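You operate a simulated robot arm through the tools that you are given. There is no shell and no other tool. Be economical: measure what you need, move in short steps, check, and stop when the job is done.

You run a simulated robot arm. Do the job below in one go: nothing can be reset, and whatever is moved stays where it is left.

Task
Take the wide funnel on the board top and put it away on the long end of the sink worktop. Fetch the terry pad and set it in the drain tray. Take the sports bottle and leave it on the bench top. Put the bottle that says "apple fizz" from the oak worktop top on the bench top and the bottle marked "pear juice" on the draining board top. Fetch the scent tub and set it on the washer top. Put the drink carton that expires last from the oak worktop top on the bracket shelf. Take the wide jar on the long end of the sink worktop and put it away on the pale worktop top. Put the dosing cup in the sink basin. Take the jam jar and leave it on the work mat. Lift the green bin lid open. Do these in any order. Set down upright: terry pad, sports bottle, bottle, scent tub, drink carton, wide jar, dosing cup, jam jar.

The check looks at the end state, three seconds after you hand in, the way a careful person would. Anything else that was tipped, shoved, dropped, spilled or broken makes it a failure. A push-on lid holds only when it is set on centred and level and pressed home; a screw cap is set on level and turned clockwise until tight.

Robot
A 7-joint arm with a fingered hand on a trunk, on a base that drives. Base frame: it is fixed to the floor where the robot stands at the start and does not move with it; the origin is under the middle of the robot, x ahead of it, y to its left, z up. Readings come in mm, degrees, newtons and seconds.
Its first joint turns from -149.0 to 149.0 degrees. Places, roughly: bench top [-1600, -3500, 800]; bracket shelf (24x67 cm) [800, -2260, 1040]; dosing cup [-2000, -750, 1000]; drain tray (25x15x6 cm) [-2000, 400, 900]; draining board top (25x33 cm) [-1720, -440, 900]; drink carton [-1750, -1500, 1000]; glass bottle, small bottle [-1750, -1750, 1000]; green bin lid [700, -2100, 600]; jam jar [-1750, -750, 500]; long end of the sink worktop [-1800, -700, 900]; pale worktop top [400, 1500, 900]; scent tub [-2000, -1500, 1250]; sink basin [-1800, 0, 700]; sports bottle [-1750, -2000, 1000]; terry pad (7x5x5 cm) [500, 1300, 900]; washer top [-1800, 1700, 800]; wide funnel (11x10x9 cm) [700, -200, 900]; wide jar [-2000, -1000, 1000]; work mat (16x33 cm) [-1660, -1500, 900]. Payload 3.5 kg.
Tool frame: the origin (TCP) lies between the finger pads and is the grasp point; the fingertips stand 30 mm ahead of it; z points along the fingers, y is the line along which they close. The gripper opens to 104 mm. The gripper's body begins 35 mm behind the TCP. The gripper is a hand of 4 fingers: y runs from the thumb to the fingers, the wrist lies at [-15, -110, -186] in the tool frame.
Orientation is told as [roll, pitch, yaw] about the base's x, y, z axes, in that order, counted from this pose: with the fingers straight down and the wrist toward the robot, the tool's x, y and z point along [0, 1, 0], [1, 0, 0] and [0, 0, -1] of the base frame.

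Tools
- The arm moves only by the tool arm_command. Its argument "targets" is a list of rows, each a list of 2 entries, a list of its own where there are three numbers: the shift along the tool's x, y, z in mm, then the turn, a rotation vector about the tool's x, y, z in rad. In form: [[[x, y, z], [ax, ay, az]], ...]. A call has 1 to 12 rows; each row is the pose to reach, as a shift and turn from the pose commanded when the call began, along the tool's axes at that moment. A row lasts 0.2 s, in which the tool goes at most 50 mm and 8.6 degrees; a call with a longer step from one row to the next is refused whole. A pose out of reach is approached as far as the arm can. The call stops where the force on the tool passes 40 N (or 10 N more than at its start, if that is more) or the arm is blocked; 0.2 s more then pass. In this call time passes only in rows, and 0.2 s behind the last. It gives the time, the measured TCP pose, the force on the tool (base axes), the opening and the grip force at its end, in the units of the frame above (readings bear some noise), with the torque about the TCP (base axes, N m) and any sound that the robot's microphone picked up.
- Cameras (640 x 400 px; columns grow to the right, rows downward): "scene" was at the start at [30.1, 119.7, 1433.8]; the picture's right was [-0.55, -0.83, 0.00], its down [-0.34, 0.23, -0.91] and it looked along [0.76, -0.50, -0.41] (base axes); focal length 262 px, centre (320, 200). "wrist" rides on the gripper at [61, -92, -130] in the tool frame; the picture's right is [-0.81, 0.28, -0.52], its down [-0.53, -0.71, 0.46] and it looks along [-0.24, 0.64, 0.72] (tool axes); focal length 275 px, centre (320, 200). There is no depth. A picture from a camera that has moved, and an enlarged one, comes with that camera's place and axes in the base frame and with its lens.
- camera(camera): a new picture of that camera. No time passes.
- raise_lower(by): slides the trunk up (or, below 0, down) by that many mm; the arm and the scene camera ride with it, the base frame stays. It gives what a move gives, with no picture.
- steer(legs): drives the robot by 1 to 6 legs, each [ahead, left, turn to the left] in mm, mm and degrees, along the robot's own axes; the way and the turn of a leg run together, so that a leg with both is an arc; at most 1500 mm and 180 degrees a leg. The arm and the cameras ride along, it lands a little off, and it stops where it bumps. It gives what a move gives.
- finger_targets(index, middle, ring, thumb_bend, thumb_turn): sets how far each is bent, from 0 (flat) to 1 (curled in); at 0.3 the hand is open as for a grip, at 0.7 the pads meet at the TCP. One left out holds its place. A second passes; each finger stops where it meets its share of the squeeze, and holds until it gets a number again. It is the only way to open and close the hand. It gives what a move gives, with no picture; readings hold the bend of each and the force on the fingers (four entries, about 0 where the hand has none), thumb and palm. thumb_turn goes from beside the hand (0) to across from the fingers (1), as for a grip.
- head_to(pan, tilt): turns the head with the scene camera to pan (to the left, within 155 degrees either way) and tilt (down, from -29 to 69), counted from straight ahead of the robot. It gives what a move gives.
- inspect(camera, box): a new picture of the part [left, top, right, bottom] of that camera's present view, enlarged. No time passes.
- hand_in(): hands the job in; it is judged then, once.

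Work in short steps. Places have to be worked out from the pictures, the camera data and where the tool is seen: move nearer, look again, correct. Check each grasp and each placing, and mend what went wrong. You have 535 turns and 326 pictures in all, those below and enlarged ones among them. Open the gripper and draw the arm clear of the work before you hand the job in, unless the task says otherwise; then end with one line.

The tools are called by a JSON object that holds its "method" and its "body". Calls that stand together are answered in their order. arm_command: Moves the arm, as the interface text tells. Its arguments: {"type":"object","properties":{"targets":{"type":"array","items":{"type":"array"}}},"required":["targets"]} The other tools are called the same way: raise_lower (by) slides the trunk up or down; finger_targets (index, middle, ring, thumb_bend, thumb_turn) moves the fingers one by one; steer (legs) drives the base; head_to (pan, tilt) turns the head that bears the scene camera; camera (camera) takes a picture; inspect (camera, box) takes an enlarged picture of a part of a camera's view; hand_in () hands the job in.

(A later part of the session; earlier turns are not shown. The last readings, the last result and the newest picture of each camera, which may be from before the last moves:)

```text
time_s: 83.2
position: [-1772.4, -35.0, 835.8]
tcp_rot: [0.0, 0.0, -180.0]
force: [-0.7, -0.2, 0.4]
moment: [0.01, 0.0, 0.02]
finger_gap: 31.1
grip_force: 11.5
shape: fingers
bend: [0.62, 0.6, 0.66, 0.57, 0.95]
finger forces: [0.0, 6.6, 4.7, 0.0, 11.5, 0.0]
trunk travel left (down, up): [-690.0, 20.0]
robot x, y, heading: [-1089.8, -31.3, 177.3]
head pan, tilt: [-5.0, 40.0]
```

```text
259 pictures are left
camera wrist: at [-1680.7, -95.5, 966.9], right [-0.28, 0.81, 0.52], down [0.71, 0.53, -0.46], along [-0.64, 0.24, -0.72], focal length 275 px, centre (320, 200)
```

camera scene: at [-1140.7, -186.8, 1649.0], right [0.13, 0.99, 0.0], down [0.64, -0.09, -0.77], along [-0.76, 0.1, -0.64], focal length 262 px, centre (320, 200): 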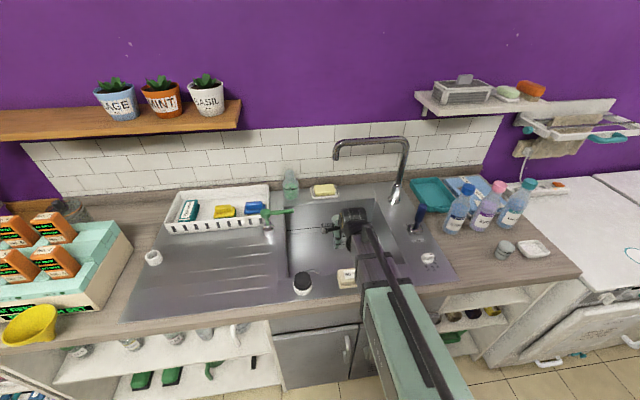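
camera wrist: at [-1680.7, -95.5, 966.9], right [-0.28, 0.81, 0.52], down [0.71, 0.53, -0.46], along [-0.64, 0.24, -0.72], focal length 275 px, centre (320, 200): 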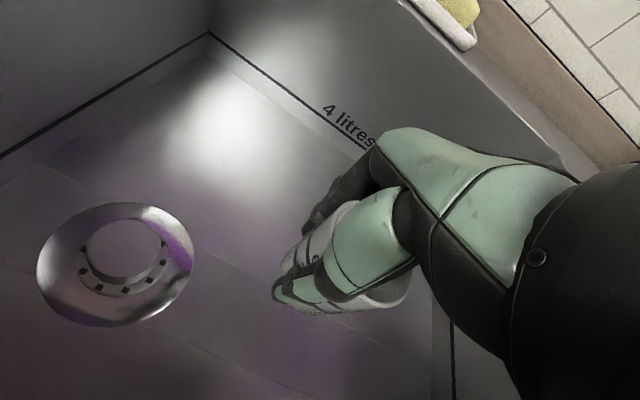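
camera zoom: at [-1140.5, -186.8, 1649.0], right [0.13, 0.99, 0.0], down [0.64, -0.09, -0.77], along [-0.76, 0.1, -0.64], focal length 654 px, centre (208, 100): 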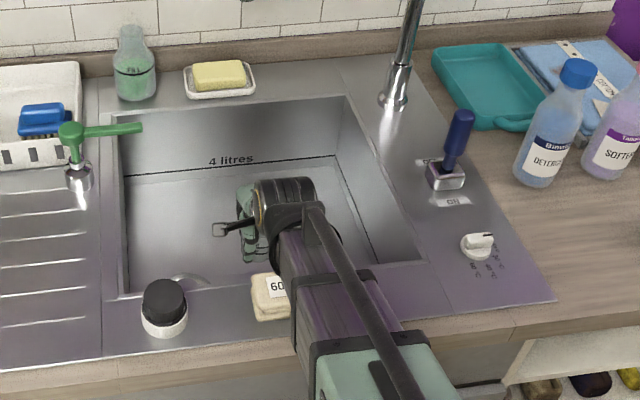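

Floor is ≈ z 720, and the forearm lies above the soap pack. I gain clearance by shifting deeper: drive 60 mm forward and reach 30 mm further, then lower.

{"method": "steer", "body": {"legs": [[60, 0, 0]]}}

{"method": "arm_command", "body": {"targets": [[[0, 30, 0], [0, 0, 0]], [[0, 40, 25], [0, 0, 0]]]}}

{"method": "inspect", "body": {"camera": "scene", "box": [270, 160, 460, 320]}}

{"method": "camera", "body": {"camera": "wrist"}}

```text
time_s: 84.2
position: [-1833.3, -31.1, 835.1]
tcp_rot: [0.0, 0.1, -179.9]
force: [0.1, -0.5, -0.1]
moment: [0.0, -0.03, 0.0]
finger_gap: 31.4
grip_force: 11.3
shape: fingers
bend: [0.62, 0.6, 0.66, 0.57, 0.95]
finger forces: [0.0, 6.7, 4.7, 0.0, 11.4, 0.1]
trunk travel left (down, up): [-690.0, 20.0]
robot x, y, heading: [-1147.6, -23.0, 177.3]
head pan, tilt: [-5.0, 40.0]
```

```text
time_s: 84.8
position: [-1872.8, -31.3, 810.4]
tcp_rot: [0.0, 0.1, -180.0]
force: [-0.3, 0.0, 0.4]
moment: [-0.01, 0.0, 0.02]
finger_gap: 31.2
grip_force: 11.9
shape: fingers
bend: [0.62, 0.6, 0.66, 0.57, 0.95]
finger forces: [0.0, 6.5, 4.6, 0.1, 11.3, 0.0]
trunk travel left (down, up): [-690.0, 20.0]
robot x, y, heading: [-1152.9, -22.4, 177.2]
head pan, tilt: [-5.0, 40.0]
```

```text
2.50 times, centred on (365, 240) of scene
camera zoom: at [-1200.5, -184.0, 1649.0], right [0.13, 0.99, 0.0], down [0.64, -0.09, -0.77], along [-0.76, 0.1, -0.64], focal length 654 px, centre (208, 100)
```

zoom: 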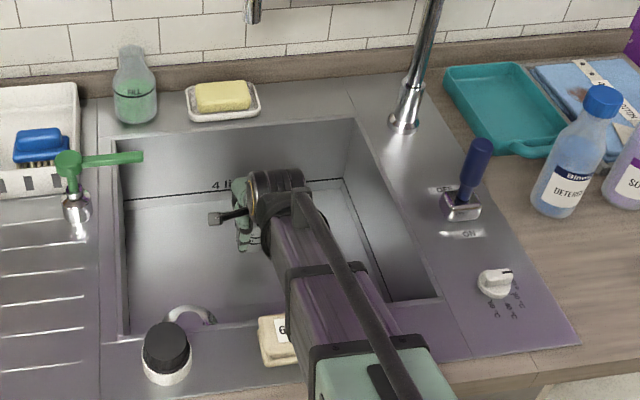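

```text
257 pictures are left
camera wrist: at [-1780.3, -92.9, 940.8], right [-0.28, 0.81, 0.52], down [0.71, 0.53, -0.46], along [-0.64, 0.24, -0.73], focal length 275 px, centre (320, 200)
```

wrist: 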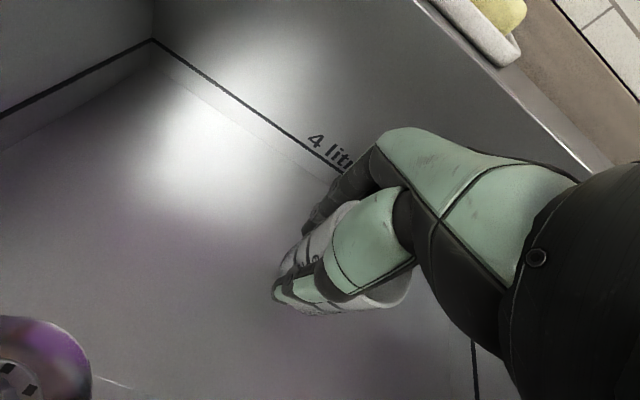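

Clearances look fine; I lower gradually until contact.

{"method": "arm_command", "body": {"targets": [[[0, 0, 10], [0, 0, 0]], [[0, 0, 20], [0, 0, 0]]]}}

{"method": "arm_command", "body": {"targets": [[[0, 0, 6], [0, 0, 0]], [[0, 0, 12], [0, 0, 0]]]}}

{"method": "arm_command", "body": {"targets": [[[0, 0, 6], [0, 0, 0]]]}}

{"method": "camera", "body": {"camera": "wrist"}}

```text
time_s: 85.4
position: [-1872.2, -31.2, 790.7]
tcp_rot: [-0.1, 0.0, -179.9]
force: [0.3, -0.4, 0.0]
moment: [0.02, 0.02, -0.02]
finger_gap: 31.3
grip_force: 11.0
shape: fingers
bend: [0.62, 0.6, 0.66, 0.57, 0.95]
finger forces: [0.0, 6.5, 4.7, 0.1, 11.3, 0.1]
trunk travel left (down, up): [-690.0, 20.0]
robot x, y, heading: [-1150.5, -21.4, 177.4]
head pan, tilt: [-5.0, 40.0]
```

```text
time_s: 86.0
position: [-1872.0, -31.1, 778.0]
tcp_rot: [0.0, 0.1, -179.8]
force: [0.2, -0.1, -0.7]
moment: [0.01, -0.02, 0.0]
finger_gap: 30.9
grip_force: 10.8
shape: fingers
bend: [0.62, 0.6, 0.66, 0.57, 0.95]
finger forces: [0.1, 6.4, 4.8, 0.0, 11.3, 0.1]
trunk travel left (down, up): [-690.0, 20.0]
robot x, y, heading: [-1149.8, -26.0, 177.2]
head pan, tilt: [-5.0, 40.0]
```

```text
time_s: 86.4
position: [-1873.2, -31.0, 773.7]
tcp_rot: [0.0, 0.0, -179.9]
force: [-0.6, 0.6, 0.3]
moment: [0.0, -0.02, -0.06]
finger_gap: 30.8
grip_force: 11.3
shape: fingers
bend: [0.62, 0.6, 0.66, 0.57, 0.95]
finger forces: [0.0, 6.5, 4.8, 0.0, 11.3, 0.0]
trunk travel left (down, up): [-690.0, 20.0]
robot x, y, heading: [-1153.9, -26.0, 177.4]
head pan, tilt: [-5.0, 40.0]
```

```text
256 pictures are left
camera wrist: at [-1780.7, -91.7, 904.1], right [-0.28, 0.81, 0.52], down [0.71, 0.53, -0.46], along [-0.64, 0.24, -0.73], focal length 275 px, centre (320, 200)
```

wrist: 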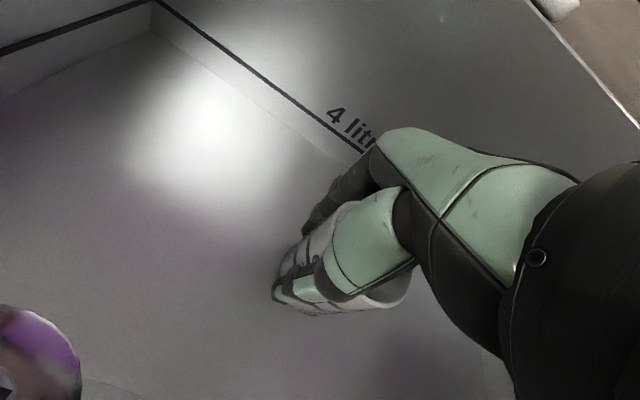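

No contact yet; continue.

{"method": "arm_command", "body": {"targets": [[[0, 0, 5], [0, 0, 0]]]}}

{"method": "arm_command", "body": {"targets": [[[0, 0, 5], [0, 0, 0]]]}}

{"method": "arm_command", "body": {"targets": [[[0, 0, 4], [0, 0, 0]]]}}

```text
time_s: 86.8
position: [-1871.5, -30.4, 768.3]
tcp_rot: [-0.1, 0.1, -179.9]
force: [-1.1, 0.3, -0.5]
moment: [0.03, 0.02, 0.0]
finger_gap: 30.8
grip_force: 11.2
shape: fingers
bend: [0.62, 0.6, 0.66, 0.57, 0.95]
finger forces: [0.0, 6.5, 4.9, 0.0, 11.3, 0.0]
trunk travel left (down, up): [-690.0, 20.0]
robot x, y, heading: [-1151.9, -23.5, 177.2]
head pan, tilt: [-5.0, 40.0]
```

```text
time_s: 87.2
position: [-1873.1, -32.5, 766.5]
tcp_rot: [0.1, -0.2, -179.9]
force: [0.8, -1.5, 7.7]
moment: [0.22, 0.01, 0.01]
finger_gap: 31.0
grip_force: 13.2
shape: fingers
bend: [0.62, 0.6, 0.66, 0.57, 0.95]
finger forces: [0.1, 6.4, 5.7, 0.0, 15.1, 0.0]
trunk travel left (down, up): [-690.0, 20.0]
robot x, y, heading: [-1153.9, -26.1, 177.4]
head pan, tilt: [-5.0, 40.0]
```

```text
time_s: 87.6
position: [-1871.8, -31.6, 762.7]
tcp_rot: [0.1, -0.3, -179.9]
force: [3.4, -5.3, 25.2]
moment: [0.43, 0.14, -0.03]
finger_gap: 31.4
grip_force: 20.2
shape: fingers
bend: [0.62, 0.6, 0.66, 0.59, 0.94]
finger forces: [0.1, 8.4, 6.7, 0.0, 24.4, 0.1]
trunk travel left (down, up): [-690.0, 20.0]
robot x, y, heading: [-1152.2, -23.3, 177.5]
head pan, tilt: [-5.0, 40.0]
```

Contact. I relieve 3 mm and open in stages.

{"method": "arm_command", "body": {"targets": [[[0, 0, -3], [0, 0, 0]]]}}

{"method": "finger_targets", "body": {"index": 0.5, "middle": 0.53, "ring": 0.55, "thumb_bend": 0.5}}

{"method": "finger_targets", "body": {"index": 0.34, "middle": 0.34, "ring": 0.34, "thumb_bend": 0.34}}

{"method": "camera", "body": {"camera": "wrist"}}

```text
time_s: 88.0
position: [-1872.3, -32.7, 763.7]
tcp_rot: [0.0, 0.0, -179.8]
force: [-1.3, -2.9, 15.5]
moment: [0.3, 0.2, 0.02]
finger_gap: 30.8
grip_force: 16.3
shape: fingers
bend: [0.62, 0.6, 0.65, 0.59, 0.94]
finger forces: [0.0, 8.6, 6.6, 0.0, 18.1, 0.0]
trunk travel left (down, up): [-690.0, 20.0]
robot x, y, heading: [-1148.6, -20.0, 177.2]
head pan, tilt: [-5.0, 40.0]
```

```text
time_s: 89.0
position: [-1872.3, -31.0, 762.2]
tcp_rot: [0.0, 0.0, -179.9]
force: [0.3, -0.5, 0.1]
moment: [0.03, 0.01, 0.0]
finger_gap: 51.9
grip_force: 0.0
shape: fingers
bend: [0.5, 0.53, 0.55, 0.5, 0.97]
finger forces: [0.0, 0.0, 0.1, 0.0, 0.0, 0.0]
trunk travel left (down, up): [-690.0, 20.0]
robot x, y, heading: [-1153.1, -25.9, 177.3]
head pan, tilt: [-5.0, 40.0]
```

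```text
time_s: 90.0
position: [-1872.7, -31.1, 762.1]
tcp_rot: [0.0, 0.0, -179.9]
force: [-0.2, -0.1, 0.1]
moment: [0.0, 0.0, 0.04]
finger_gap: 93.0
grip_force: 0.0
shape: fingers
bend: [0.34, 0.34, 0.34, 0.34, 0.97]
finger forces: [0.0, 0.0, 0.0, 0.0, 0.0, 0.0]
trunk travel left (down, up): [-690.0, 20.0]
robot x, y, heading: [-1152.7, -29.2, 177.4]
head pan, tilt: [-5.0, 40.0]
```

```text
255 pictures are left
camera wrist: at [-1780.9, -92.3, 893.2], right [-0.28, 0.81, 0.52], down [0.71, 0.53, -0.46], along [-0.64, 0.24, -0.72], focal length 275 px, centre (320, 200)
```

wrist: 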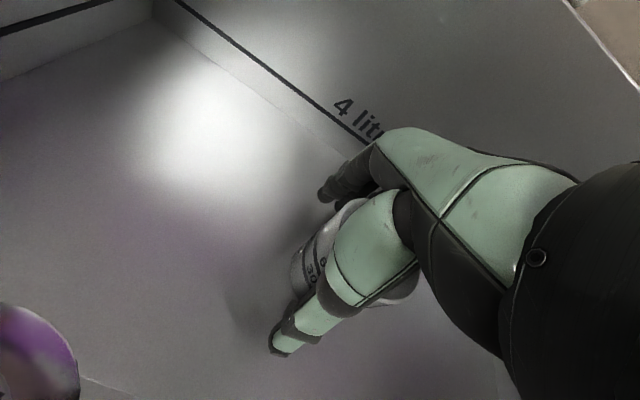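

Released; I rise straight up (reversing the path) and check the cup.

{"method": "arm_command", "body": {"targets": [[[0, 0, -20], [0, 0, 0]], [[0, 0, -60], [0, 0, 0]], [[0, -20, -95], [0, 0, 0]], [[0, -50, -130], [0, 0, 0]], [[0, -80, -165], [0, 0, 0]], [[0, -100, -210], [0, 0, 0]], [[0, -100, -255], [0, 0, 0]], [[0, -100, -300], [0, 0, 0]], [[0, -100, -345], [0, 0, 0]]]}}

{"method": "camera", "body": {"camera": "wrist"}}

{"method": "camera", "body": {"camera": "scene"}}

```text
time_s: 92.0
position: [-1774.0, -34.4, 1108.2]
tcp_rot: [-0.1, 0.0, -179.9]
force: [0.3, 0.5, -0.3]
moment: [-0.01, -0.01, -0.03]
finger_gap: 93.2
grip_force: 0.0
shape: fingers
bend: [0.34, 0.34, 0.34, 0.34, 0.97]
finger forces: [0.1, 0.0, 0.0, 0.1, 0.0, 0.0]
trunk travel left (down, up): [-690.0, 20.0]
robot x, y, heading: [-1152.7, -21.0, 177.1]
head pan, tilt: [-5.0, 40.0]
```

```text
254 pictures are left
camera wrist: at [-1681.0, -95.0, 1238.1], right [-0.28, 0.81, 0.52], down [0.71, 0.53, -0.46], along [-0.64, 0.24, -0.72], focal length 275 px, centre (320, 200)
```

wrist: 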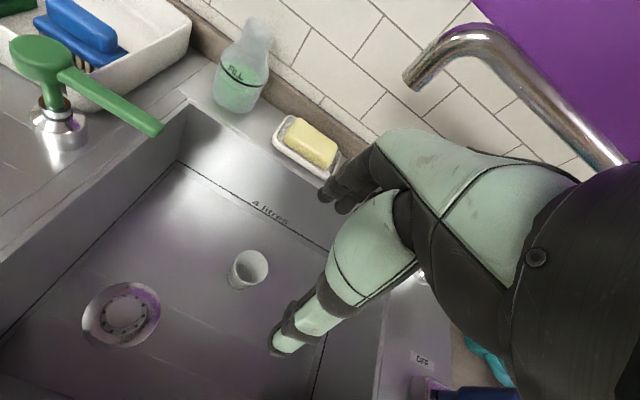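

```text
253 pictures are left
camera scene: at [-1200.0, -184.1, 1648.9], right [0.13, 0.99, 0.0], down [0.64, -0.09, -0.77], along [-0.76, 0.1, -0.64], focal length 262 px, centre (320, 200)
```

scene: 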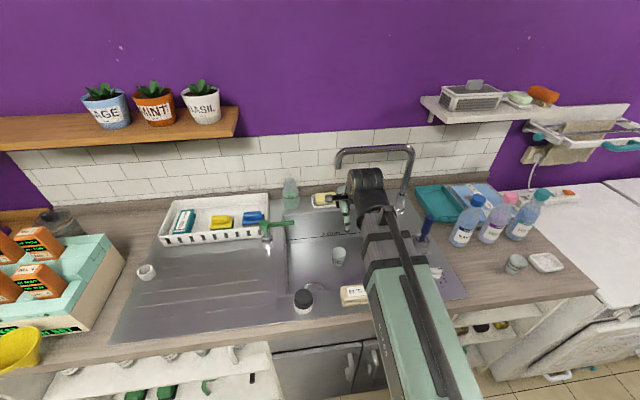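

Cup stands upright in the basin. Next the wide jar: I raise the hand, strafe left ~850 mm and look at it from above.

{"method": "arm_command", "body": {"targets": [[[0, -10, -45], [0, 0, 0]], [[0, -20, -90], [0, 0, 0]], [[0, -30, -135], [0, 0, 0]], [[0, -40, -170], [0, 0, 0]]]}}

{"method": "steer", "body": {"legs": [[-40, 850, 0]]}}

{"method": "camera", "body": {"camera": "wrist"}}

{"method": "camera", "body": {"camera": "scene"}}

```text
time_s: 93.0
position: [-1730.8, -29.2, 1276.7]
tcp_rot: [0.0, 0.0, -179.9]
force: [-0.6, -0.5, -0.4]
moment: [0.0, -0.02, -0.02]
finger_gap: 93.0
grip_force: 0.1
shape: fingers
bend: [0.34, 0.34, 0.34, 0.34, 0.97]
finger forces: [0.0, 0.1, 0.1, 0.0, 0.0, 0.0]
trunk travel left (down, up): [-690.0, 20.0]
robot x, y, heading: [-1151.1, -23.5, 177.3]
head pan, tilt: [-5.0, 40.0]
```

```text
time_s: 97.6
position: [-1720.4, -903.0, 1276.6]
tcp_rot: [0.0, 0.0, -178.7]
force: [-1.1, -0.3, -0.4]
moment: [0.02, -0.01, 0.0]
finger_gap: 92.8
grip_force: 0.1
shape: fingers
bend: [0.34, 0.34, 0.34, 0.34, 0.97]
finger forces: [0.0, 0.0, 0.0, 0.0, 0.0, 0.0]
trunk travel left (down, up): [-690.0, 20.0]
robot x, y, heading: [-1143.1, -882.5, 178.4]
head pan, tilt: [-5.0, 40.0]
```

```text
252 pictures are left
camera wrist: at [-1628.4, -961.5, 1406.7], right [-0.29, 0.8, 0.52], down [0.7, 0.55, -0.46], along [-0.65, 0.23, -0.72], focal length 275 px, centre (320, 200)
```

wrist: 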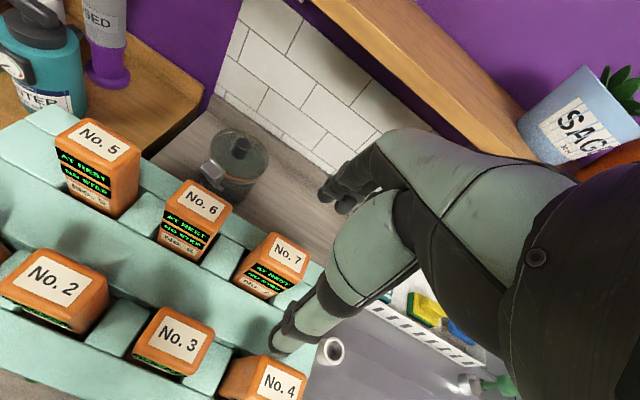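

```text
251 pictures are left
camera scene: at [-1186.8, -1045.8, 1648.9], right [0.11, 0.99, 0.0], down [0.64, -0.07, -0.77], along [-0.76, 0.09, -0.64], focal length 262 px, centre (320, 200)
```

scene: 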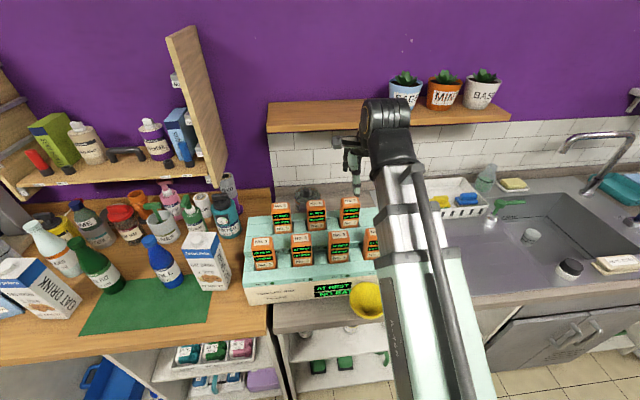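

I zoom on the jar in the wrist view.

{"method": "inspect", "body": {"camera": "wrist", "box": [160, 90, 320, 230]}}

{"method": "inspect", "body": {"camera": "scene", "box": [230, 80, 440, 260]}}

```text
2.86 times, centred on (240, 160) of wrist
camera zoom: at [-1628.4, -961.5, 1406.7], right [-0.29, 0.8, 0.52], down [0.7, 0.55, -0.46], along [-0.65, 0.23, -0.72], focal length 786 px, centre (549, 314)
```

zoom: 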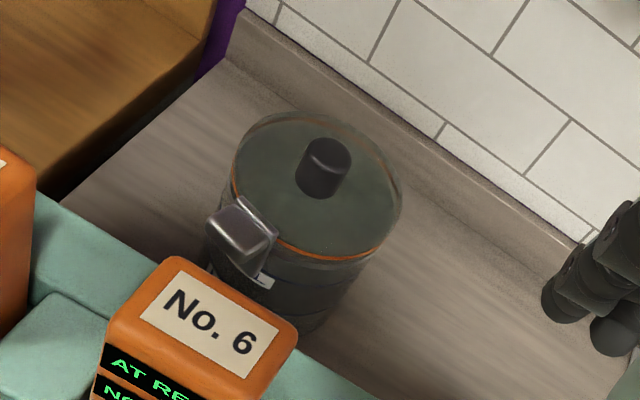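

```text
2.22 times, centred on (335, 170) of scene
camera zoom: at [-1186.8, -1045.8, 1648.9], right [0.11, 0.99, 0.0], down [0.64, -0.07, -0.77], along [-0.76, 0.09, -0.64], focal length 581 px, centre (287, 267)
```

zoom: 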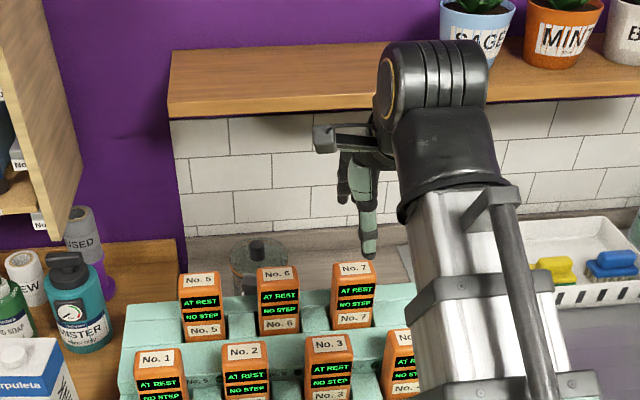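

The jar (≈100 mm wide) has a clamp-lid with a knob; it's too wide for a safe straddle, so I'll take it by the knob. Rear timers reach z≈1140, so I go round the right side of the box: right to y≈-700, down, then in.

{"method": "arm_command", "body": {"targets": [[[-41, 8, 0], [0, 0, 0]], [[-82, 16, 0], [0, 0, 0]], [[-123, 24, 0], [0, 0, 0]], [[-164, 32, 0], [0, 0, 0]], [[-205, 40, 10], [0, 0, 0]], [[-205, 40, 55], [0, 0, 0]], [[-205, 40, 100], [0, 0, 0]], [[-205, 40, 145], [0, 0, 0]], [[-205, 40, 175], [0, 0, 0]]]}}

{"method": "arm_command", "body": {"targets": [[[0, 45, 0], [0, 0, 0]], [[0, 90, 0], [0, 0, 0]], [[0, 135, 0], [0, 0, 0]], [[0, 165, 0], [0, 0, 0]]]}}

{"method": "camera", "body": {"camera": "wrist"}}

{"method": "camera", "body": {"camera": "scene"}}

```text
time_s: 99.6
position: [-1765.7, -696.6, 1103.0]
tcp_rot: [0.1, 0.1, -178.6]
force: [0.7, 0.1, -0.3]
moment: [0.0, -0.01, -0.02]
finger_gap: 93.0
grip_force: 0.1
shape: fingers
bend: [0.34, 0.34, 0.34, 0.34, 0.97]
finger forces: [0.0, 0.0, 0.1, 0.1, 0.0, 0.1]
trunk travel left (down, up): [-690.0, 20.0]
robot x, y, heading: [-1138.9, -882.4, 178.5]
head pan, tilt: [-5.0, 40.0]
```

```text
time_s: 100.6
position: [-1930.3, -703.5, 1099.7]
tcp_rot: [0.1, 0.0, -178.7]
force: [-0.3, 0.5, -0.3]
moment: [0.01, -0.01, 0.03]
finger_gap: 92.9
grip_force: 0.0
shape: fingers
bend: [0.34, 0.34, 0.34, 0.34, 0.97]
finger forces: [0.1, 0.0, 0.0, 0.0, 0.0, 0.1]
trunk travel left (down, up): [-690.0, 20.0]
robot x, y, heading: [-1142.2, -882.0, 178.6]
head pan, tilt: [-5.0, 40.0]
```

```text
248 pictures are left
camera wrist: at [-1837.9, -762.3, 1230.2], right [-0.29, 0.8, 0.52], down [0.7, 0.55, -0.45], along [-0.65, 0.23, -0.73], focal length 275 px, centre (320, 200)
```

wrist: 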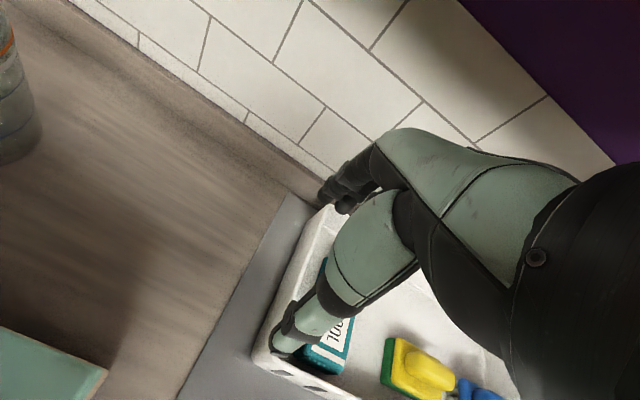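

```text
247 pictures are left
camera scene: at [-1187.3, -1045.3, 1648.9], right [0.11, 0.99, 0.0], down [0.64, -0.07, -0.77], along [-0.76, 0.09, -0.64], focal length 262 px, centre (320, 200)
```

scene: 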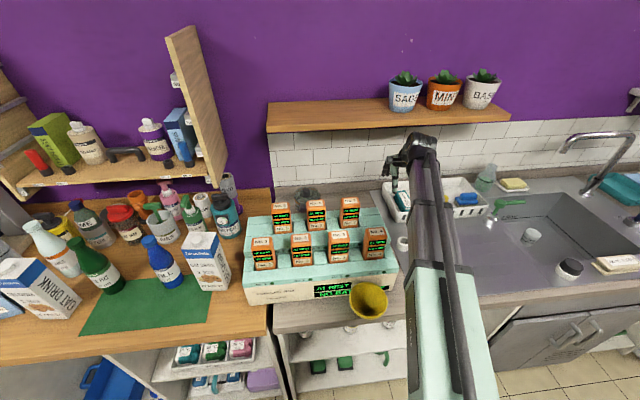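

I slide left behind the box to y≈-890 at z≈1135 and look at the jar again.

{"method": "arm_command", "body": {"targets": [[[45, 0, -15], [0, 0, 0]], [[90, 0, -30], [0, 0, 0]], [[135, 0, -35], [0, 0, 0]], [[180, 0, -35], [0, 0, 0]]]}}

{"method": "camera", "body": {"camera": "wrist"}}

{"method": "camera", "body": {"camera": "scene"}}

```text
time_s: 101.6
position: [-1926.0, -880.2, 1134.9]
tcp_rot: [0.0, 0.0, -178.8]
force: [0.2, 0.3, 0.4]
moment: [0.0, -0.02, 0.0]
finger_gap: 93.2
grip_force: 0.1
shape: fingers
bend: [0.34, 0.34, 0.34, 0.34, 0.97]
finger forces: [0.1, 0.0, 0.0, 0.0, 0.0, 0.0]
trunk travel left (down, up): [-690.0, 20.0]
robot x, y, heading: [-1141.5, -883.0, 178.6]
head pan, tilt: [-5.0, 40.0]
```

```text
246 pictures are left
camera wrist: at [-1833.1, -939.4, 1265.3], right [-0.29, 0.8, 0.52], down [0.7, 0.55, -0.46], along [-0.65, 0.23, -0.72], focal length 275 px, centre (320, 200)
```

wrist: 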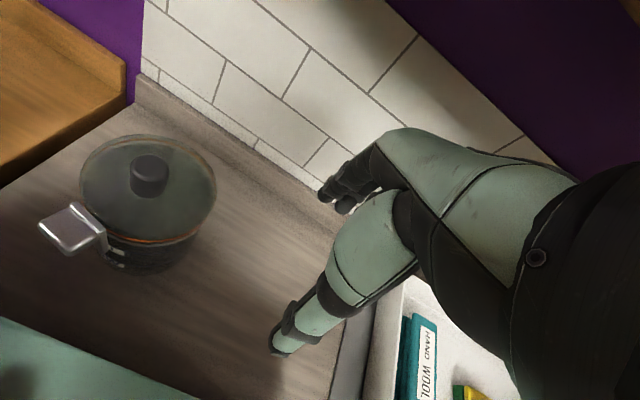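

```text
245 pictures are left
camera scene: at [-1187.0, -1045.8, 1648.9], right [0.11, 0.99, 0.0], down [0.64, -0.07, -0.77], along [-0.76, 0.09, -0.64], focal length 262 px, centre (320, 200)
```

scene: 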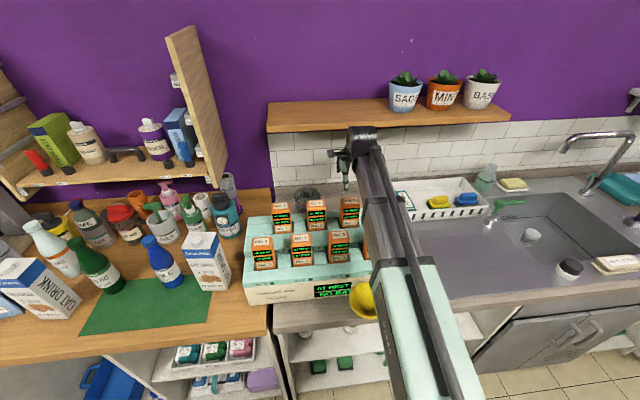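

Zoom on the jar's knob and handle.

{"method": "inspect", "body": {"camera": "wrist", "box": [20, 110, 260, 290]}}

```text
2.22 times, centred on (140, 200) of wrist
camera zoom: at [-1833.1, -939.4, 1265.3], right [-0.29, 0.8, 0.52], down [0.7, 0.55, -0.46], along [-0.65, 0.23, -0.72], focal length 612 px, centre (720, 200)
```

zoom: 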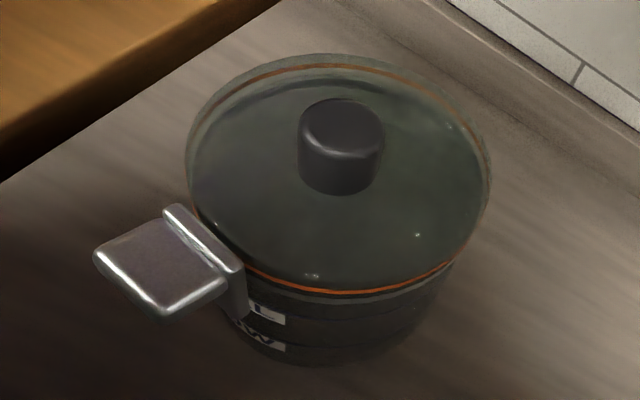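

Triangulated knob: centre ≈(-1952,-1009,1041), ⌀≈30 mm. I pre-close the hand to ~52 mm and move above it.

{"method": "finger_targets", "body": {"index": 0.5, "middle": 0.5, "ring": 0.5, "thumb_bend": 0.5}}

{"method": "arm_command", "body": {"targets": [[[40, 9, 0], [0, 0, 0]], [[80, 19, 0], [0, 0, 0]], [[120, 28, 5], [0, 0, 0]], [[120, 28, 35], [0, 0, 0]]]}}

{"method": "camera", "body": {"camera": "wrist"}}

{"method": "inspect", "body": {"camera": "scene", "box": [240, 110, 400, 230]}}

```text
time_s: 102.6
position: [-1926.1, -880.5, 1134.3]
tcp_rot: [0.0, 0.0, -178.8]
force: [-0.6, 0.3, -0.5]
moment: [-0.04, 0.01, -0.02]
finger_gap: 52.7
grip_force: 0.0
shape: fingers
bend: [0.5, 0.5, 0.5, 0.5, 0.97]
finger forces: [0.0, 0.0, 0.1, 0.1, 0.0, 0.0]
trunk travel left (down, up): [-690.0, 20.0]
robot x, y, heading: [-1140.8, -885.7, 178.4]
head pan, tilt: [-5.0, 40.0]
```

```text
time_s: 103.6
position: [-1952.4, -1001.7, 1100.3]
tcp_rot: [0.1, 0.1, -178.7]
force: [-0.4, -0.9, 0.1]
moment: [0.0, -0.02, 0.03]
finger_gap: 52.6
grip_force: 0.0
shape: fingers
bend: [0.5, 0.5, 0.5, 0.5, 0.97]
finger forces: [0.1, 0.0, 0.0, 0.0, 0.0, 0.1]
trunk travel left (down, up): [-690.0, 20.0]
robot x, y, heading: [-1141.3, -881.6, 178.1]
head pan, tilt: [-5.0, 40.0]
```

```text
243 pictures are left
camera wrist: at [-1858.6, -1060.2, 1230.3], right [-0.29, 0.8, 0.52], down [0.7, 0.55, -0.46], along [-0.65, 0.23, -0.72], focal length 275 px, centre (320, 200)
```

wrist: 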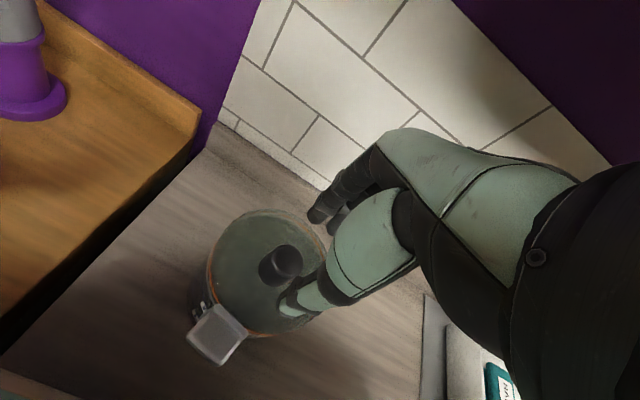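

```text
3.33 times, centred on (320, 170) of scene
camera zoom: at [-1187.0, -1045.2, 1649.0], right [0.11, 0.99, 0.0], down [0.64, -0.07, -0.77], along [-0.76, 0.09, -0.64], focal length 872 px, centre (320, 300)
```

zoom: 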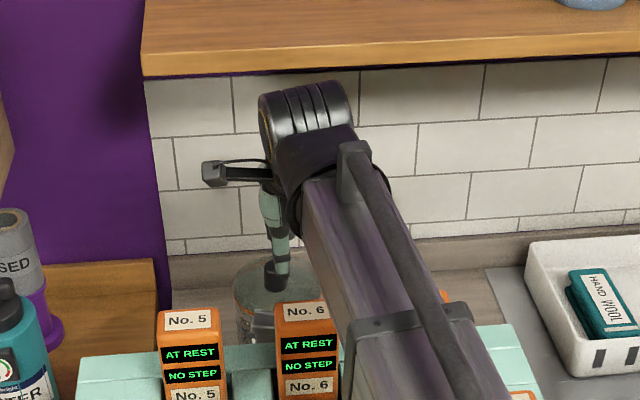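

Knob confirmed between thumb and fingers' line. I lower 36 mm and close.

{"method": "arm_command", "body": {"targets": [[[0, 0, 18], [0, 0, 0]], [[0, 0, 37], [0, 0, 0]]]}}

{"method": "camera", "body": {"camera": "wrist"}}

```text
time_s: 104.2
position: [-1951.6, -1000.3, 1063.1]
tcp_rot: [0.0, -0.1, -178.7]
force: [-0.1, -0.2, 2.4]
moment: [0.01, 0.07, -0.01]
finger_gap: 52.4
grip_force: 1.3
shape: fingers
bend: [0.5, 0.5, 0.5, 0.5, 0.97]
finger forces: [0.0, 2.4, 0.0, 0.0, 0.1, 0.0]
trunk travel left (down, up): [-690.0, 20.0]
robot x, y, heading: [-1139.3, -882.3, 178.4]
head pan, tilt: [-5.0, 40.0]
```

```text
241 pictures are left
camera wrist: at [-1858.0, -1059.8, 1193.1], right [-0.29, 0.8, 0.52], down [0.7, 0.55, -0.46], along [-0.65, 0.23, -0.72], focal length 275 px, centre (320, 200)
```

wrist: 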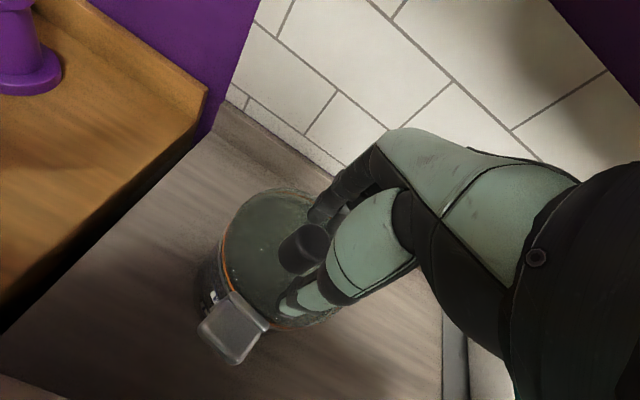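

The middle fingertip just touches the lid; I raise 2 mm and close on the knob.

{"method": "arm_command", "body": {"targets": [[[6, 0, -2], [0, 0, 0]]]}}

{"method": "finger_targets", "body": {"index": 0.62, "middle": 0.62, "ring": 0.62, "thumb_bend": 0.62}}

{"method": "finger_targets", "body": {"index": 0.85, "middle": 0.85, "ring": 0.6, "thumb_bend": 0.85}}

{"method": "camera", "body": {"camera": "wrist"}}

```text
time_s: 104.6
position: [-1951.3, -1008.3, 1063.8]
tcp_rot: [0.1, 0.0, -178.6]
force: [-0.1, 0.8, -1.0]
moment: [0.03, 0.0, 0.02]
finger_gap: 52.6
grip_force: 0.0
shape: fingers
bend: [0.5, 0.5, 0.5, 0.5, 0.97]
finger forces: [0.0, 0.0, 0.0, 0.0, 0.0, 0.1]
trunk travel left (down, up): [-690.0, 20.0]
robot x, y, heading: [-1141.8, -887.5, 178.3]
head pan, tilt: [-5.0, 40.0]
```

```text
time_s: 105.6
position: [-1952.0, -1009.0, 1063.9]
tcp_rot: [0.0, 0.0, -178.6]
force: [1.2, 0.1, -0.1]
moment: [0.02, -0.02, 0.0]
finger_gap: 23.1
grip_force: 0.8
shape: fingers
bend: [0.62, 0.62, 0.62, 0.6, 0.97]
finger forces: [0.1, 0.1, 0.0, 0.0, 1.2, 0.0]
trunk travel left (down, up): [-690.0, 20.0]
robot x, y, heading: [-1140.2, -885.7, 178.5]
head pan, tilt: [-5.0, 40.0]
```

```text
time_s: 106.6
position: [-1951.5, -1008.5, 1064.8]
tcp_rot: [0.0, 0.0, -178.7]
force: [-0.1, -0.9, -0.3]
moment: [-0.04, 0.06, 0.07]
finger_gap: 17.9
grip_force: 20.3
shape: fingers
bend: [0.58, 0.72, 0.6, 0.69, 0.94]
finger forces: [12.3, 7.5, 0.0, 0.0, 21.1, 0.1]
trunk travel left (down, up): [-690.0, 20.0]
robot x, y, heading: [-1144.3, -885.7, 178.3]
head pan, tilt: [-5.0, 40.0]
```

```text
240 pictures are left
camera wrist: at [-1859.1, -1066.9, 1194.4], right [-0.29, 0.8, 0.52], down [0.7, 0.55, -0.46], along [-0.65, 0.23, -0.73], focal length 275 px, centre (320, 200)
```

wrist: 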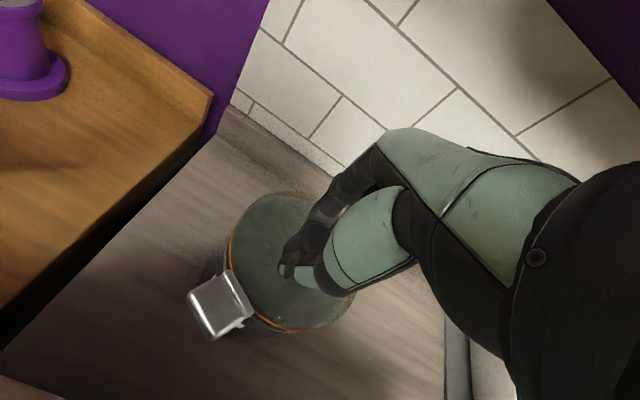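

Knob gripped (thumb 21 N). I lift 15 mm and check whether the whole jar rises.

{"method": "arm_command", "body": {"targets": [[[0, 0, -8], [0, 0, 0]], [[0, 0, -15], [0, 0, 0]]]}}

{"method": "inspect", "body": {"camera": "wrist", "box": [160, 150, 400, 350]}}

```text
time_s: 107.2
position: [-1952.4, -1008.6, 1080.0]
tcp_rot: [0.0, 0.1, -178.8]
force: [0.0, -0.9, -6.5]
moment: [0.05, -0.02, 0.05]
finger_gap: 17.9
grip_force: 19.6
shape: fingers
bend: [0.56, 0.74, 0.6, 0.71, 0.92]
finger forces: [14.4, 4.7, 0.1, 0.0, 19.5, 0.0]
trunk travel left (down, up): [-690.0, 20.0]
robot x, y, heading: [-1142.2, -885.6, 178.5]
head pan, tilt: [-5.0, 40.0]
```

```text
2.00 times, centred on (280, 250) of wrist
camera zoom: at [-1860.0, -1067.1, 1210.6], right [-0.29, 0.8, 0.52], down [0.7, 0.55, -0.45], along [-0.65, 0.23, -0.73], focal length 551 px, centre (400, 100)
```

zoom: 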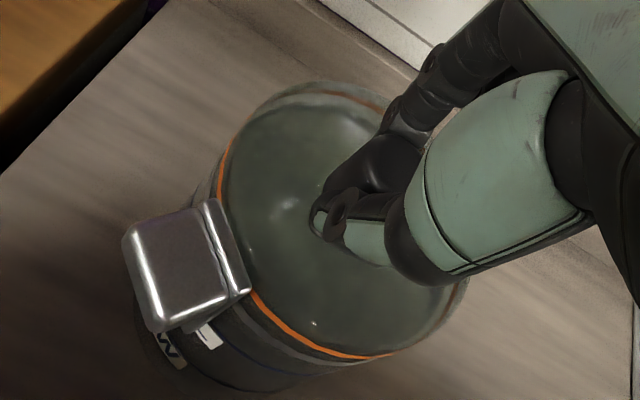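

The whole jar rises (6.5 N load). I tighten the grip further, then slide right behind the box with ~40 mm lift.

{"method": "finger_targets", "body": {"index": 1.0, "middle": 1.0, "thumb_bend": 1.0}}

{"method": "arm_command", "body": {"targets": [[[0, 3, -15], [0, 0, 0]], [[-20, 5, -25], [0, 0, 0]], [[-45, 5, -25], [0, 0, 0]]]}}

{"method": "inspect", "body": {"camera": "wrist", "box": [160, 150, 400, 350]}}

```text
time_s: 108.2
position: [-1952.9, -1007.1, 1079.6]
tcp_rot: [0.1, 0.2, -178.7]
force: [0.0, -0.9, -6.3]
moment: [0.06, -0.1, 0.0]
finger_gap: 19.0
grip_force: 17.4
shape: fingers
bend: [0.44, 1.0, 0.6, 0.76, 0.96]
finger forces: [17.7, 0.1, 0.1, 0.0, 17.0, 0.2]
trunk travel left (down, up): [-690.0, 20.0]
robot x, y, heading: [-1145.6, -881.7, 178.5]
head pan, tilt: [-5.0, 40.0]
```

```text
time_s: 109.0
position: [-1958.9, -963.2, 1104.8]
tcp_rot: [0.0, 0.1, -178.6]
force: [-0.4, 0.8, -6.4]
moment: [0.08, -0.08, 0.03]
finger_gap: 19.0
grip_force: 17.2
shape: fingers
bend: [0.44, 1.0, 0.6, 0.76, 0.96]
finger forces: [16.9, 0.1, 0.0, 0.0, 17.1, 0.0]
trunk travel left (down, up): [-690.0, 20.0]
robot x, y, heading: [-1140.4, -883.3, 178.8]
head pan, tilt: [-5.0, 40.0]
```

```text
2.00 times, centred on (280, 250) of wrist
camera zoom: at [-1865.4, -1021.2, 1236.0], right [-0.29, 0.8, 0.52], down [0.7, 0.55, -0.46], along [-0.65, 0.23, -0.73], focal length 551 px, centre (400, 100)
```

zoom: 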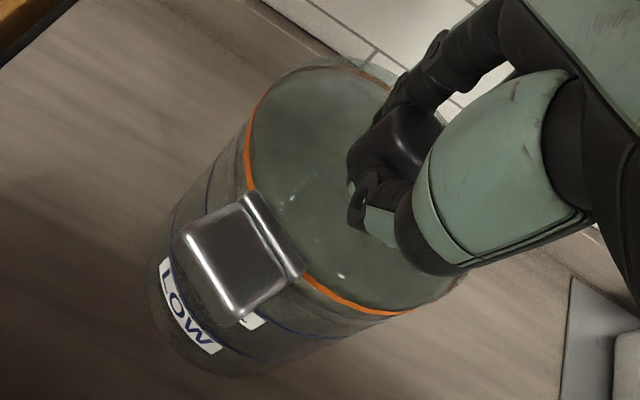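

Over-tightening let the middle finger slip past the knob. I set the jar back down to regrasp properly.

{"method": "arm_command", "body": {"targets": [[[0, 0, 15], [0, 0, 0]], [[0, 0, 30], [0, 0, 0]]]}}

{"method": "arm_command", "body": {"targets": [[[0, 0, 4], [0, 0, 0]]]}}

{"method": "arm_command", "body": {"targets": [[[0, 0, 4], [0, 0, 0]]]}}

{"method": "inspect", "body": {"camera": "wrist", "box": [160, 150, 400, 350]}}

```text
time_s: 109.6
position: [-1958.9, -962.6, 1073.9]
tcp_rot: [0.0, 0.1, -178.7]
force: [0.0, -1.3, -6.9]
moment: [0.02, -0.07, 0.02]
finger_gap: 18.8
grip_force: 16.6
shape: fingers
bend: [0.44, 1.0, 0.6, 0.77, 0.96]
finger forces: [15.5, 0.1, 0.0, 0.0, 17.0, 0.1]
trunk travel left (down, up): [-690.0, 20.0]
robot x, y, heading: [-1137.2, -880.6, 178.7]
head pan, tilt: [-5.0, 40.0]
```

```text
time_s: 110.0
position: [-1959.5, -963.2, 1071.1]
tcp_rot: [0.0, 0.1, -178.7]
force: [0.1, 1.0, -5.8]
moment: [0.05, -0.1, 0.0]
finger_gap: 18.7
grip_force: 16.3
shape: fingers
bend: [0.44, 1.0, 0.6, 0.77, 0.96]
finger forces: [15.6, 0.0, 0.0, 0.0, 17.0, 0.0]
trunk travel left (down, up): [-690.0, 20.0]
robot x, y, heading: [-1144.4, -886.2, 178.5]
head pan, tilt: [-5.0, 40.0]
```

```text
time_s: 110.4
position: [-1958.7, -962.7, 1069.6]
tcp_rot: [-0.1, 0.0, -178.7]
force: [1.2, -1.1, 0.7]
moment: [-0.03, 0.08, 0.04]
finger_gap: 18.5
grip_force: 17.5
shape: fingers
bend: [0.43, 1.0, 0.6, 0.77, 0.96]
finger forces: [15.7, 0.1, 0.1, 0.0, 18.9, 0.0]
trunk travel left (down, up): [-690.0, 20.0]
robot x, y, heading: [-1142.4, -885.4, 178.7]
head pan, tilt: [-5.0, 40.0]
```

```text
2.00 times, centred on (280, 250) of wrist
camera zoom: at [-1865.2, -1021.9, 1199.2], right [-0.29, 0.8, 0.52], down [0.7, 0.55, -0.46], along [-0.65, 0.23, -0.72], focal length 551 px, centre (400, 100)
```

zoom: 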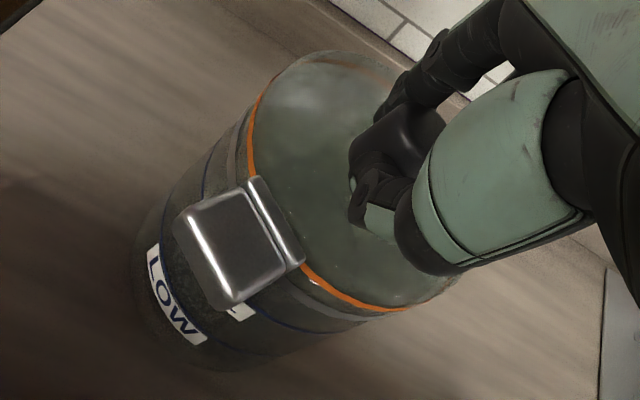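

Partly supported; I lower a bit more until it sits flat.

{"method": "arm_command", "body": {"targets": [[[0, 0, 3], [0, 0, 0]]]}}

{"method": "arm_command", "body": {"targets": [[[0, 0, 3], [0, 0, 0]]]}}

{"method": "inspect", "body": {"camera": "wrist", "box": [160, 150, 400, 350]}}

{"method": "inspect", "body": {"camera": "scene", "box": [240, 110, 400, 230]}}

```text
time_s: 110.8
position: [-1958.7, -963.3, 1067.6]
tcp_rot: [0.0, -0.1, -178.7]
force: [1.7, -1.5, 7.0]
moment: [-0.05, 0.3, 0.07]
finger_gap: 18.8
grip_force: 17.6
shape: fingers
bend: [0.43, 1.0, 0.6, 0.78, 0.96]
finger forces: [17.2, 0.0, 0.1, 0.0, 18.7, 0.1]
trunk travel left (down, up): [-690.0, 20.0]
robot x, y, heading: [-1144.2, -883.9, 178.9]
head pan, tilt: [-5.0, 40.0]
```

```text
time_s: 111.2
position: [-1957.6, -963.3, 1066.1]
tcp_rot: [0.1, -0.3, -178.6]
force: [3.6, -3.6, 22.6]
moment: [-0.26, 0.88, 0.12]
finger_gap: 18.6
grip_force: 25.6
shape: fingers
bend: [0.42, 1.0, 0.6, 0.78, 0.96]
finger forces: [32.9, 0.0, 0.0, 0.1, 19.0, 0.0]
trunk travel left (down, up): [-690.0, 20.0]
robot x, y, heading: [-1144.5, -884.8, 178.5]
head pan, tilt: [-5.0, 40.0]
```

```text
2.00 times, centred on (280, 250) of wrist
camera zoom: at [-1862.9, -1022.3, 1196.0], right [-0.29, 0.8, 0.52], down [0.7, 0.55, -0.46], along [-0.65, 0.23, -0.72], focal length 551 px, centre (400, 100)
```

zoom: 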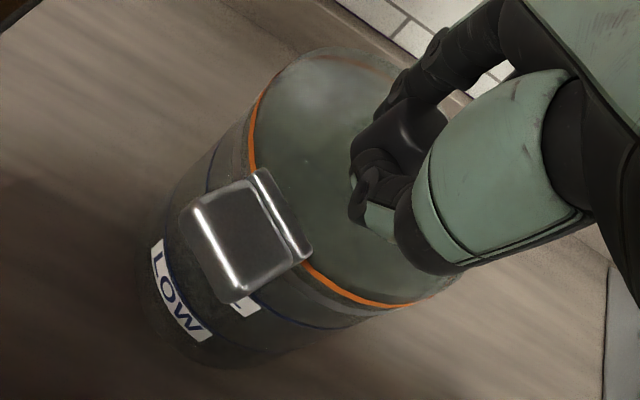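

```text
3.33 times, centred on (320, 170) of scene
camera zoom: at [-1183.7, -1045.5, 1649.4], right [0.11, 0.99, 0.0], down [0.64, -0.07, -0.77], along [-0.76, 0.09, -0.64], focal length 872 px, centre (320, 300)
```

zoom: 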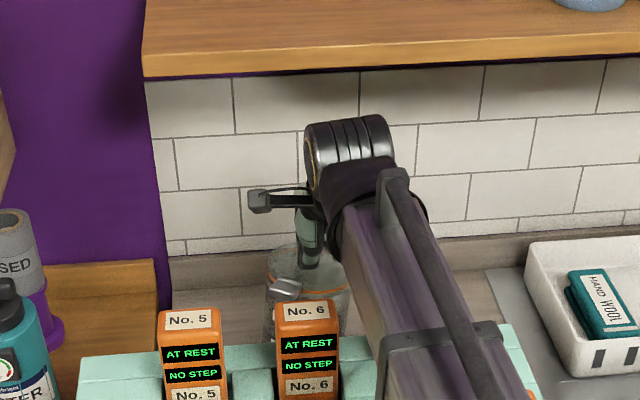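

The jar leans slightly; I relieve 2 mm and open slowly so it settles flat.

{"method": "arm_command", "body": {"targets": [[[0, 0, -2], [0, 0, 0]]]}}

{"method": "finger_targets", "body": {"index": 0.42, "thumb_bend": 0.7}}

{"method": "finger_targets", "body": {"index": 0.35, "ring": 0.45, "thumb_bend": 0.5}}

{"method": "inspect", "body": {"camera": "wrist", "box": [160, 150, 400, 350]}}

```text
time_s: 111.6
position: [-1956.4, -964.0, 1066.5]
tcp_rot: [0.0, -0.1, -178.7]
force: [3.1, -3.6, 21.4]
moment: [-0.26, 0.88, 0.11]
finger_gap: 19.0
grip_force: 24.8
shape: fingers
bend: [0.42, 1.0, 0.6, 0.78, 0.96]
finger forces: [31.4, 0.0, 0.1, 0.0, 18.6, 0.1]
trunk travel left (down, up): [-690.0, 20.0]
robot x, y, heading: [-1138.4, -882.3, 178.8]
head pan, tilt: [-5.0, 40.0]
```

```text
time_s: 112.6
position: [-1958.8, -963.8, 1064.6]
tcp_rot: [-0.1, -0.1, -178.7]
force: [0.2, 0.8, 0.5]
moment: [0.0, -0.02, 0.03]
finger_gap: 39.6
grip_force: 0.1
shape: fingers
bend: [0.42, 1.0, 0.6, 0.69, 0.98]
finger forces: [0.0, 0.1, 0.0, 0.0, 1.1, 0.0]
trunk travel left (down, up): [-690.0, 20.0]
robot x, y, heading: [-1140.9, -882.6, 178.3]
head pan, tilt: [-5.0, 40.0]
```

```text
time_s: 113.6
position: [-1958.2, -962.7, 1064.0]
tcp_rot: [0.0, 0.0, -178.8]
force: [0.2, -0.3, -0.1]
moment: [0.02, 0.02, 0.02]
finger_gap: 71.0
grip_force: 0.1
shape: fingers
bend: [0.35, 1.0, 0.45, 0.5, 0.98]
finger forces: [0.0, 0.1, 0.1, 0.0, 0.0, 0.0]
trunk travel left (down, up): [-690.0, 20.0]
robot x, y, heading: [-1141.1, -890.8, 178.4]
head pan, tilt: [-5.0, 40.0]
```

```text
2.00 times, centred on (280, 250) of wrist
camera zoom: at [-1865.6, -1021.9, 1194.6], right [-0.29, 0.8, 0.52], down [0.7, 0.55, -0.46], along [-0.65, 0.23, -0.72], focal length 551 px, centre (400, 100)
```

zoom: 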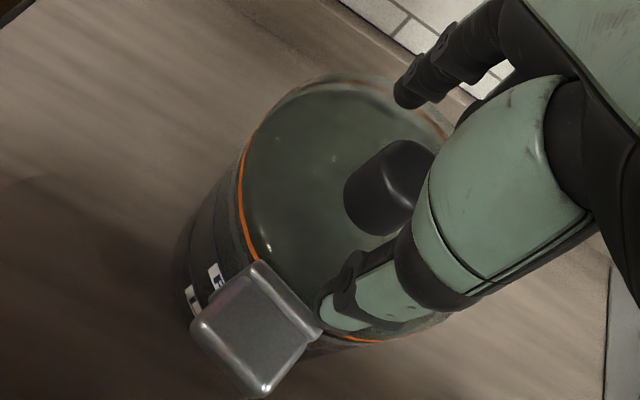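

The jar settled upright. I rise 45 mm, reset the fingers and re-measure the knob.

{"method": "arm_command", "body": {"targets": [[[0, 0, -25], [0, 0, 0]], [[0, 0, -45], [0, 0, 0]]]}}

{"method": "finger_targets", "body": {"index": 0.5, "middle": 0.5, "ring": 0.5, "thumb_bend": 0.5}}

{"method": "inspect", "body": {"camera": "wrist", "box": [180, 150, 400, 350]}}

```text
time_s: 114.2
position: [-1958.5, -962.8, 1109.4]
tcp_rot: [0.0, -0.1, -178.7]
force: [0.2, 0.3, -0.7]
moment: [0.01, 0.0, 0.03]
finger_gap: 71.0
grip_force: 0.1
shape: fingers
bend: [0.35, 1.0, 0.45, 0.5, 0.98]
finger forces: [0.0, 0.0, 0.0, 0.0, 0.0, 0.0]
trunk travel left (down, up): [-690.0, 20.0]
robot x, y, heading: [-1140.3, -882.4, 178.3]
head pan, tilt: [-5.0, 40.0]
```

```text
time_s: 115.2
position: [-1957.8, -962.8, 1107.1]
tcp_rot: [0.0, 0.0, -178.7]
force: [-0.5, 0.0, -0.1]
moment: [0.01, 0.02, 0.0]
finger_gap: 51.9
grip_force: 0.0
shape: fingers
bend: [0.5, 0.5, 0.5, 0.5, 0.98]
finger forces: [0.1, 0.0, 0.0, 0.0, 0.0, 0.0]
trunk travel left (down, up): [-690.0, 20.0]
robot x, y, heading: [-1142.1, -885.9, 179.0]
head pan, tilt: [-5.0, 40.0]
```

```text
2.00 times, centred on (290, 250) of wrist
camera zoom: at [-1865.7, -1021.3, 1238.8], right [-0.29, 0.8, 0.52], down [0.7, 0.55, -0.46], along [-0.65, 0.23, -0.72], focal length 551 px, centre (380, 100)
```

zoom: 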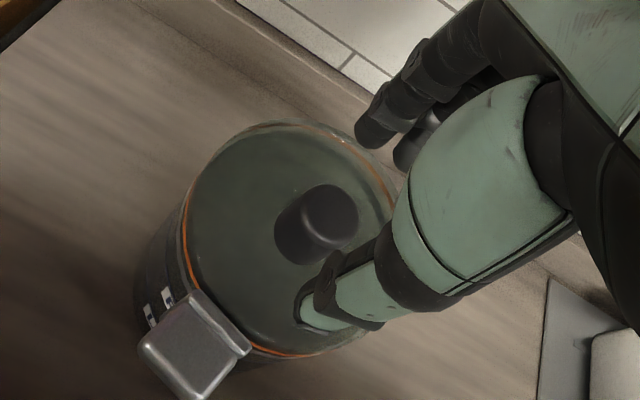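

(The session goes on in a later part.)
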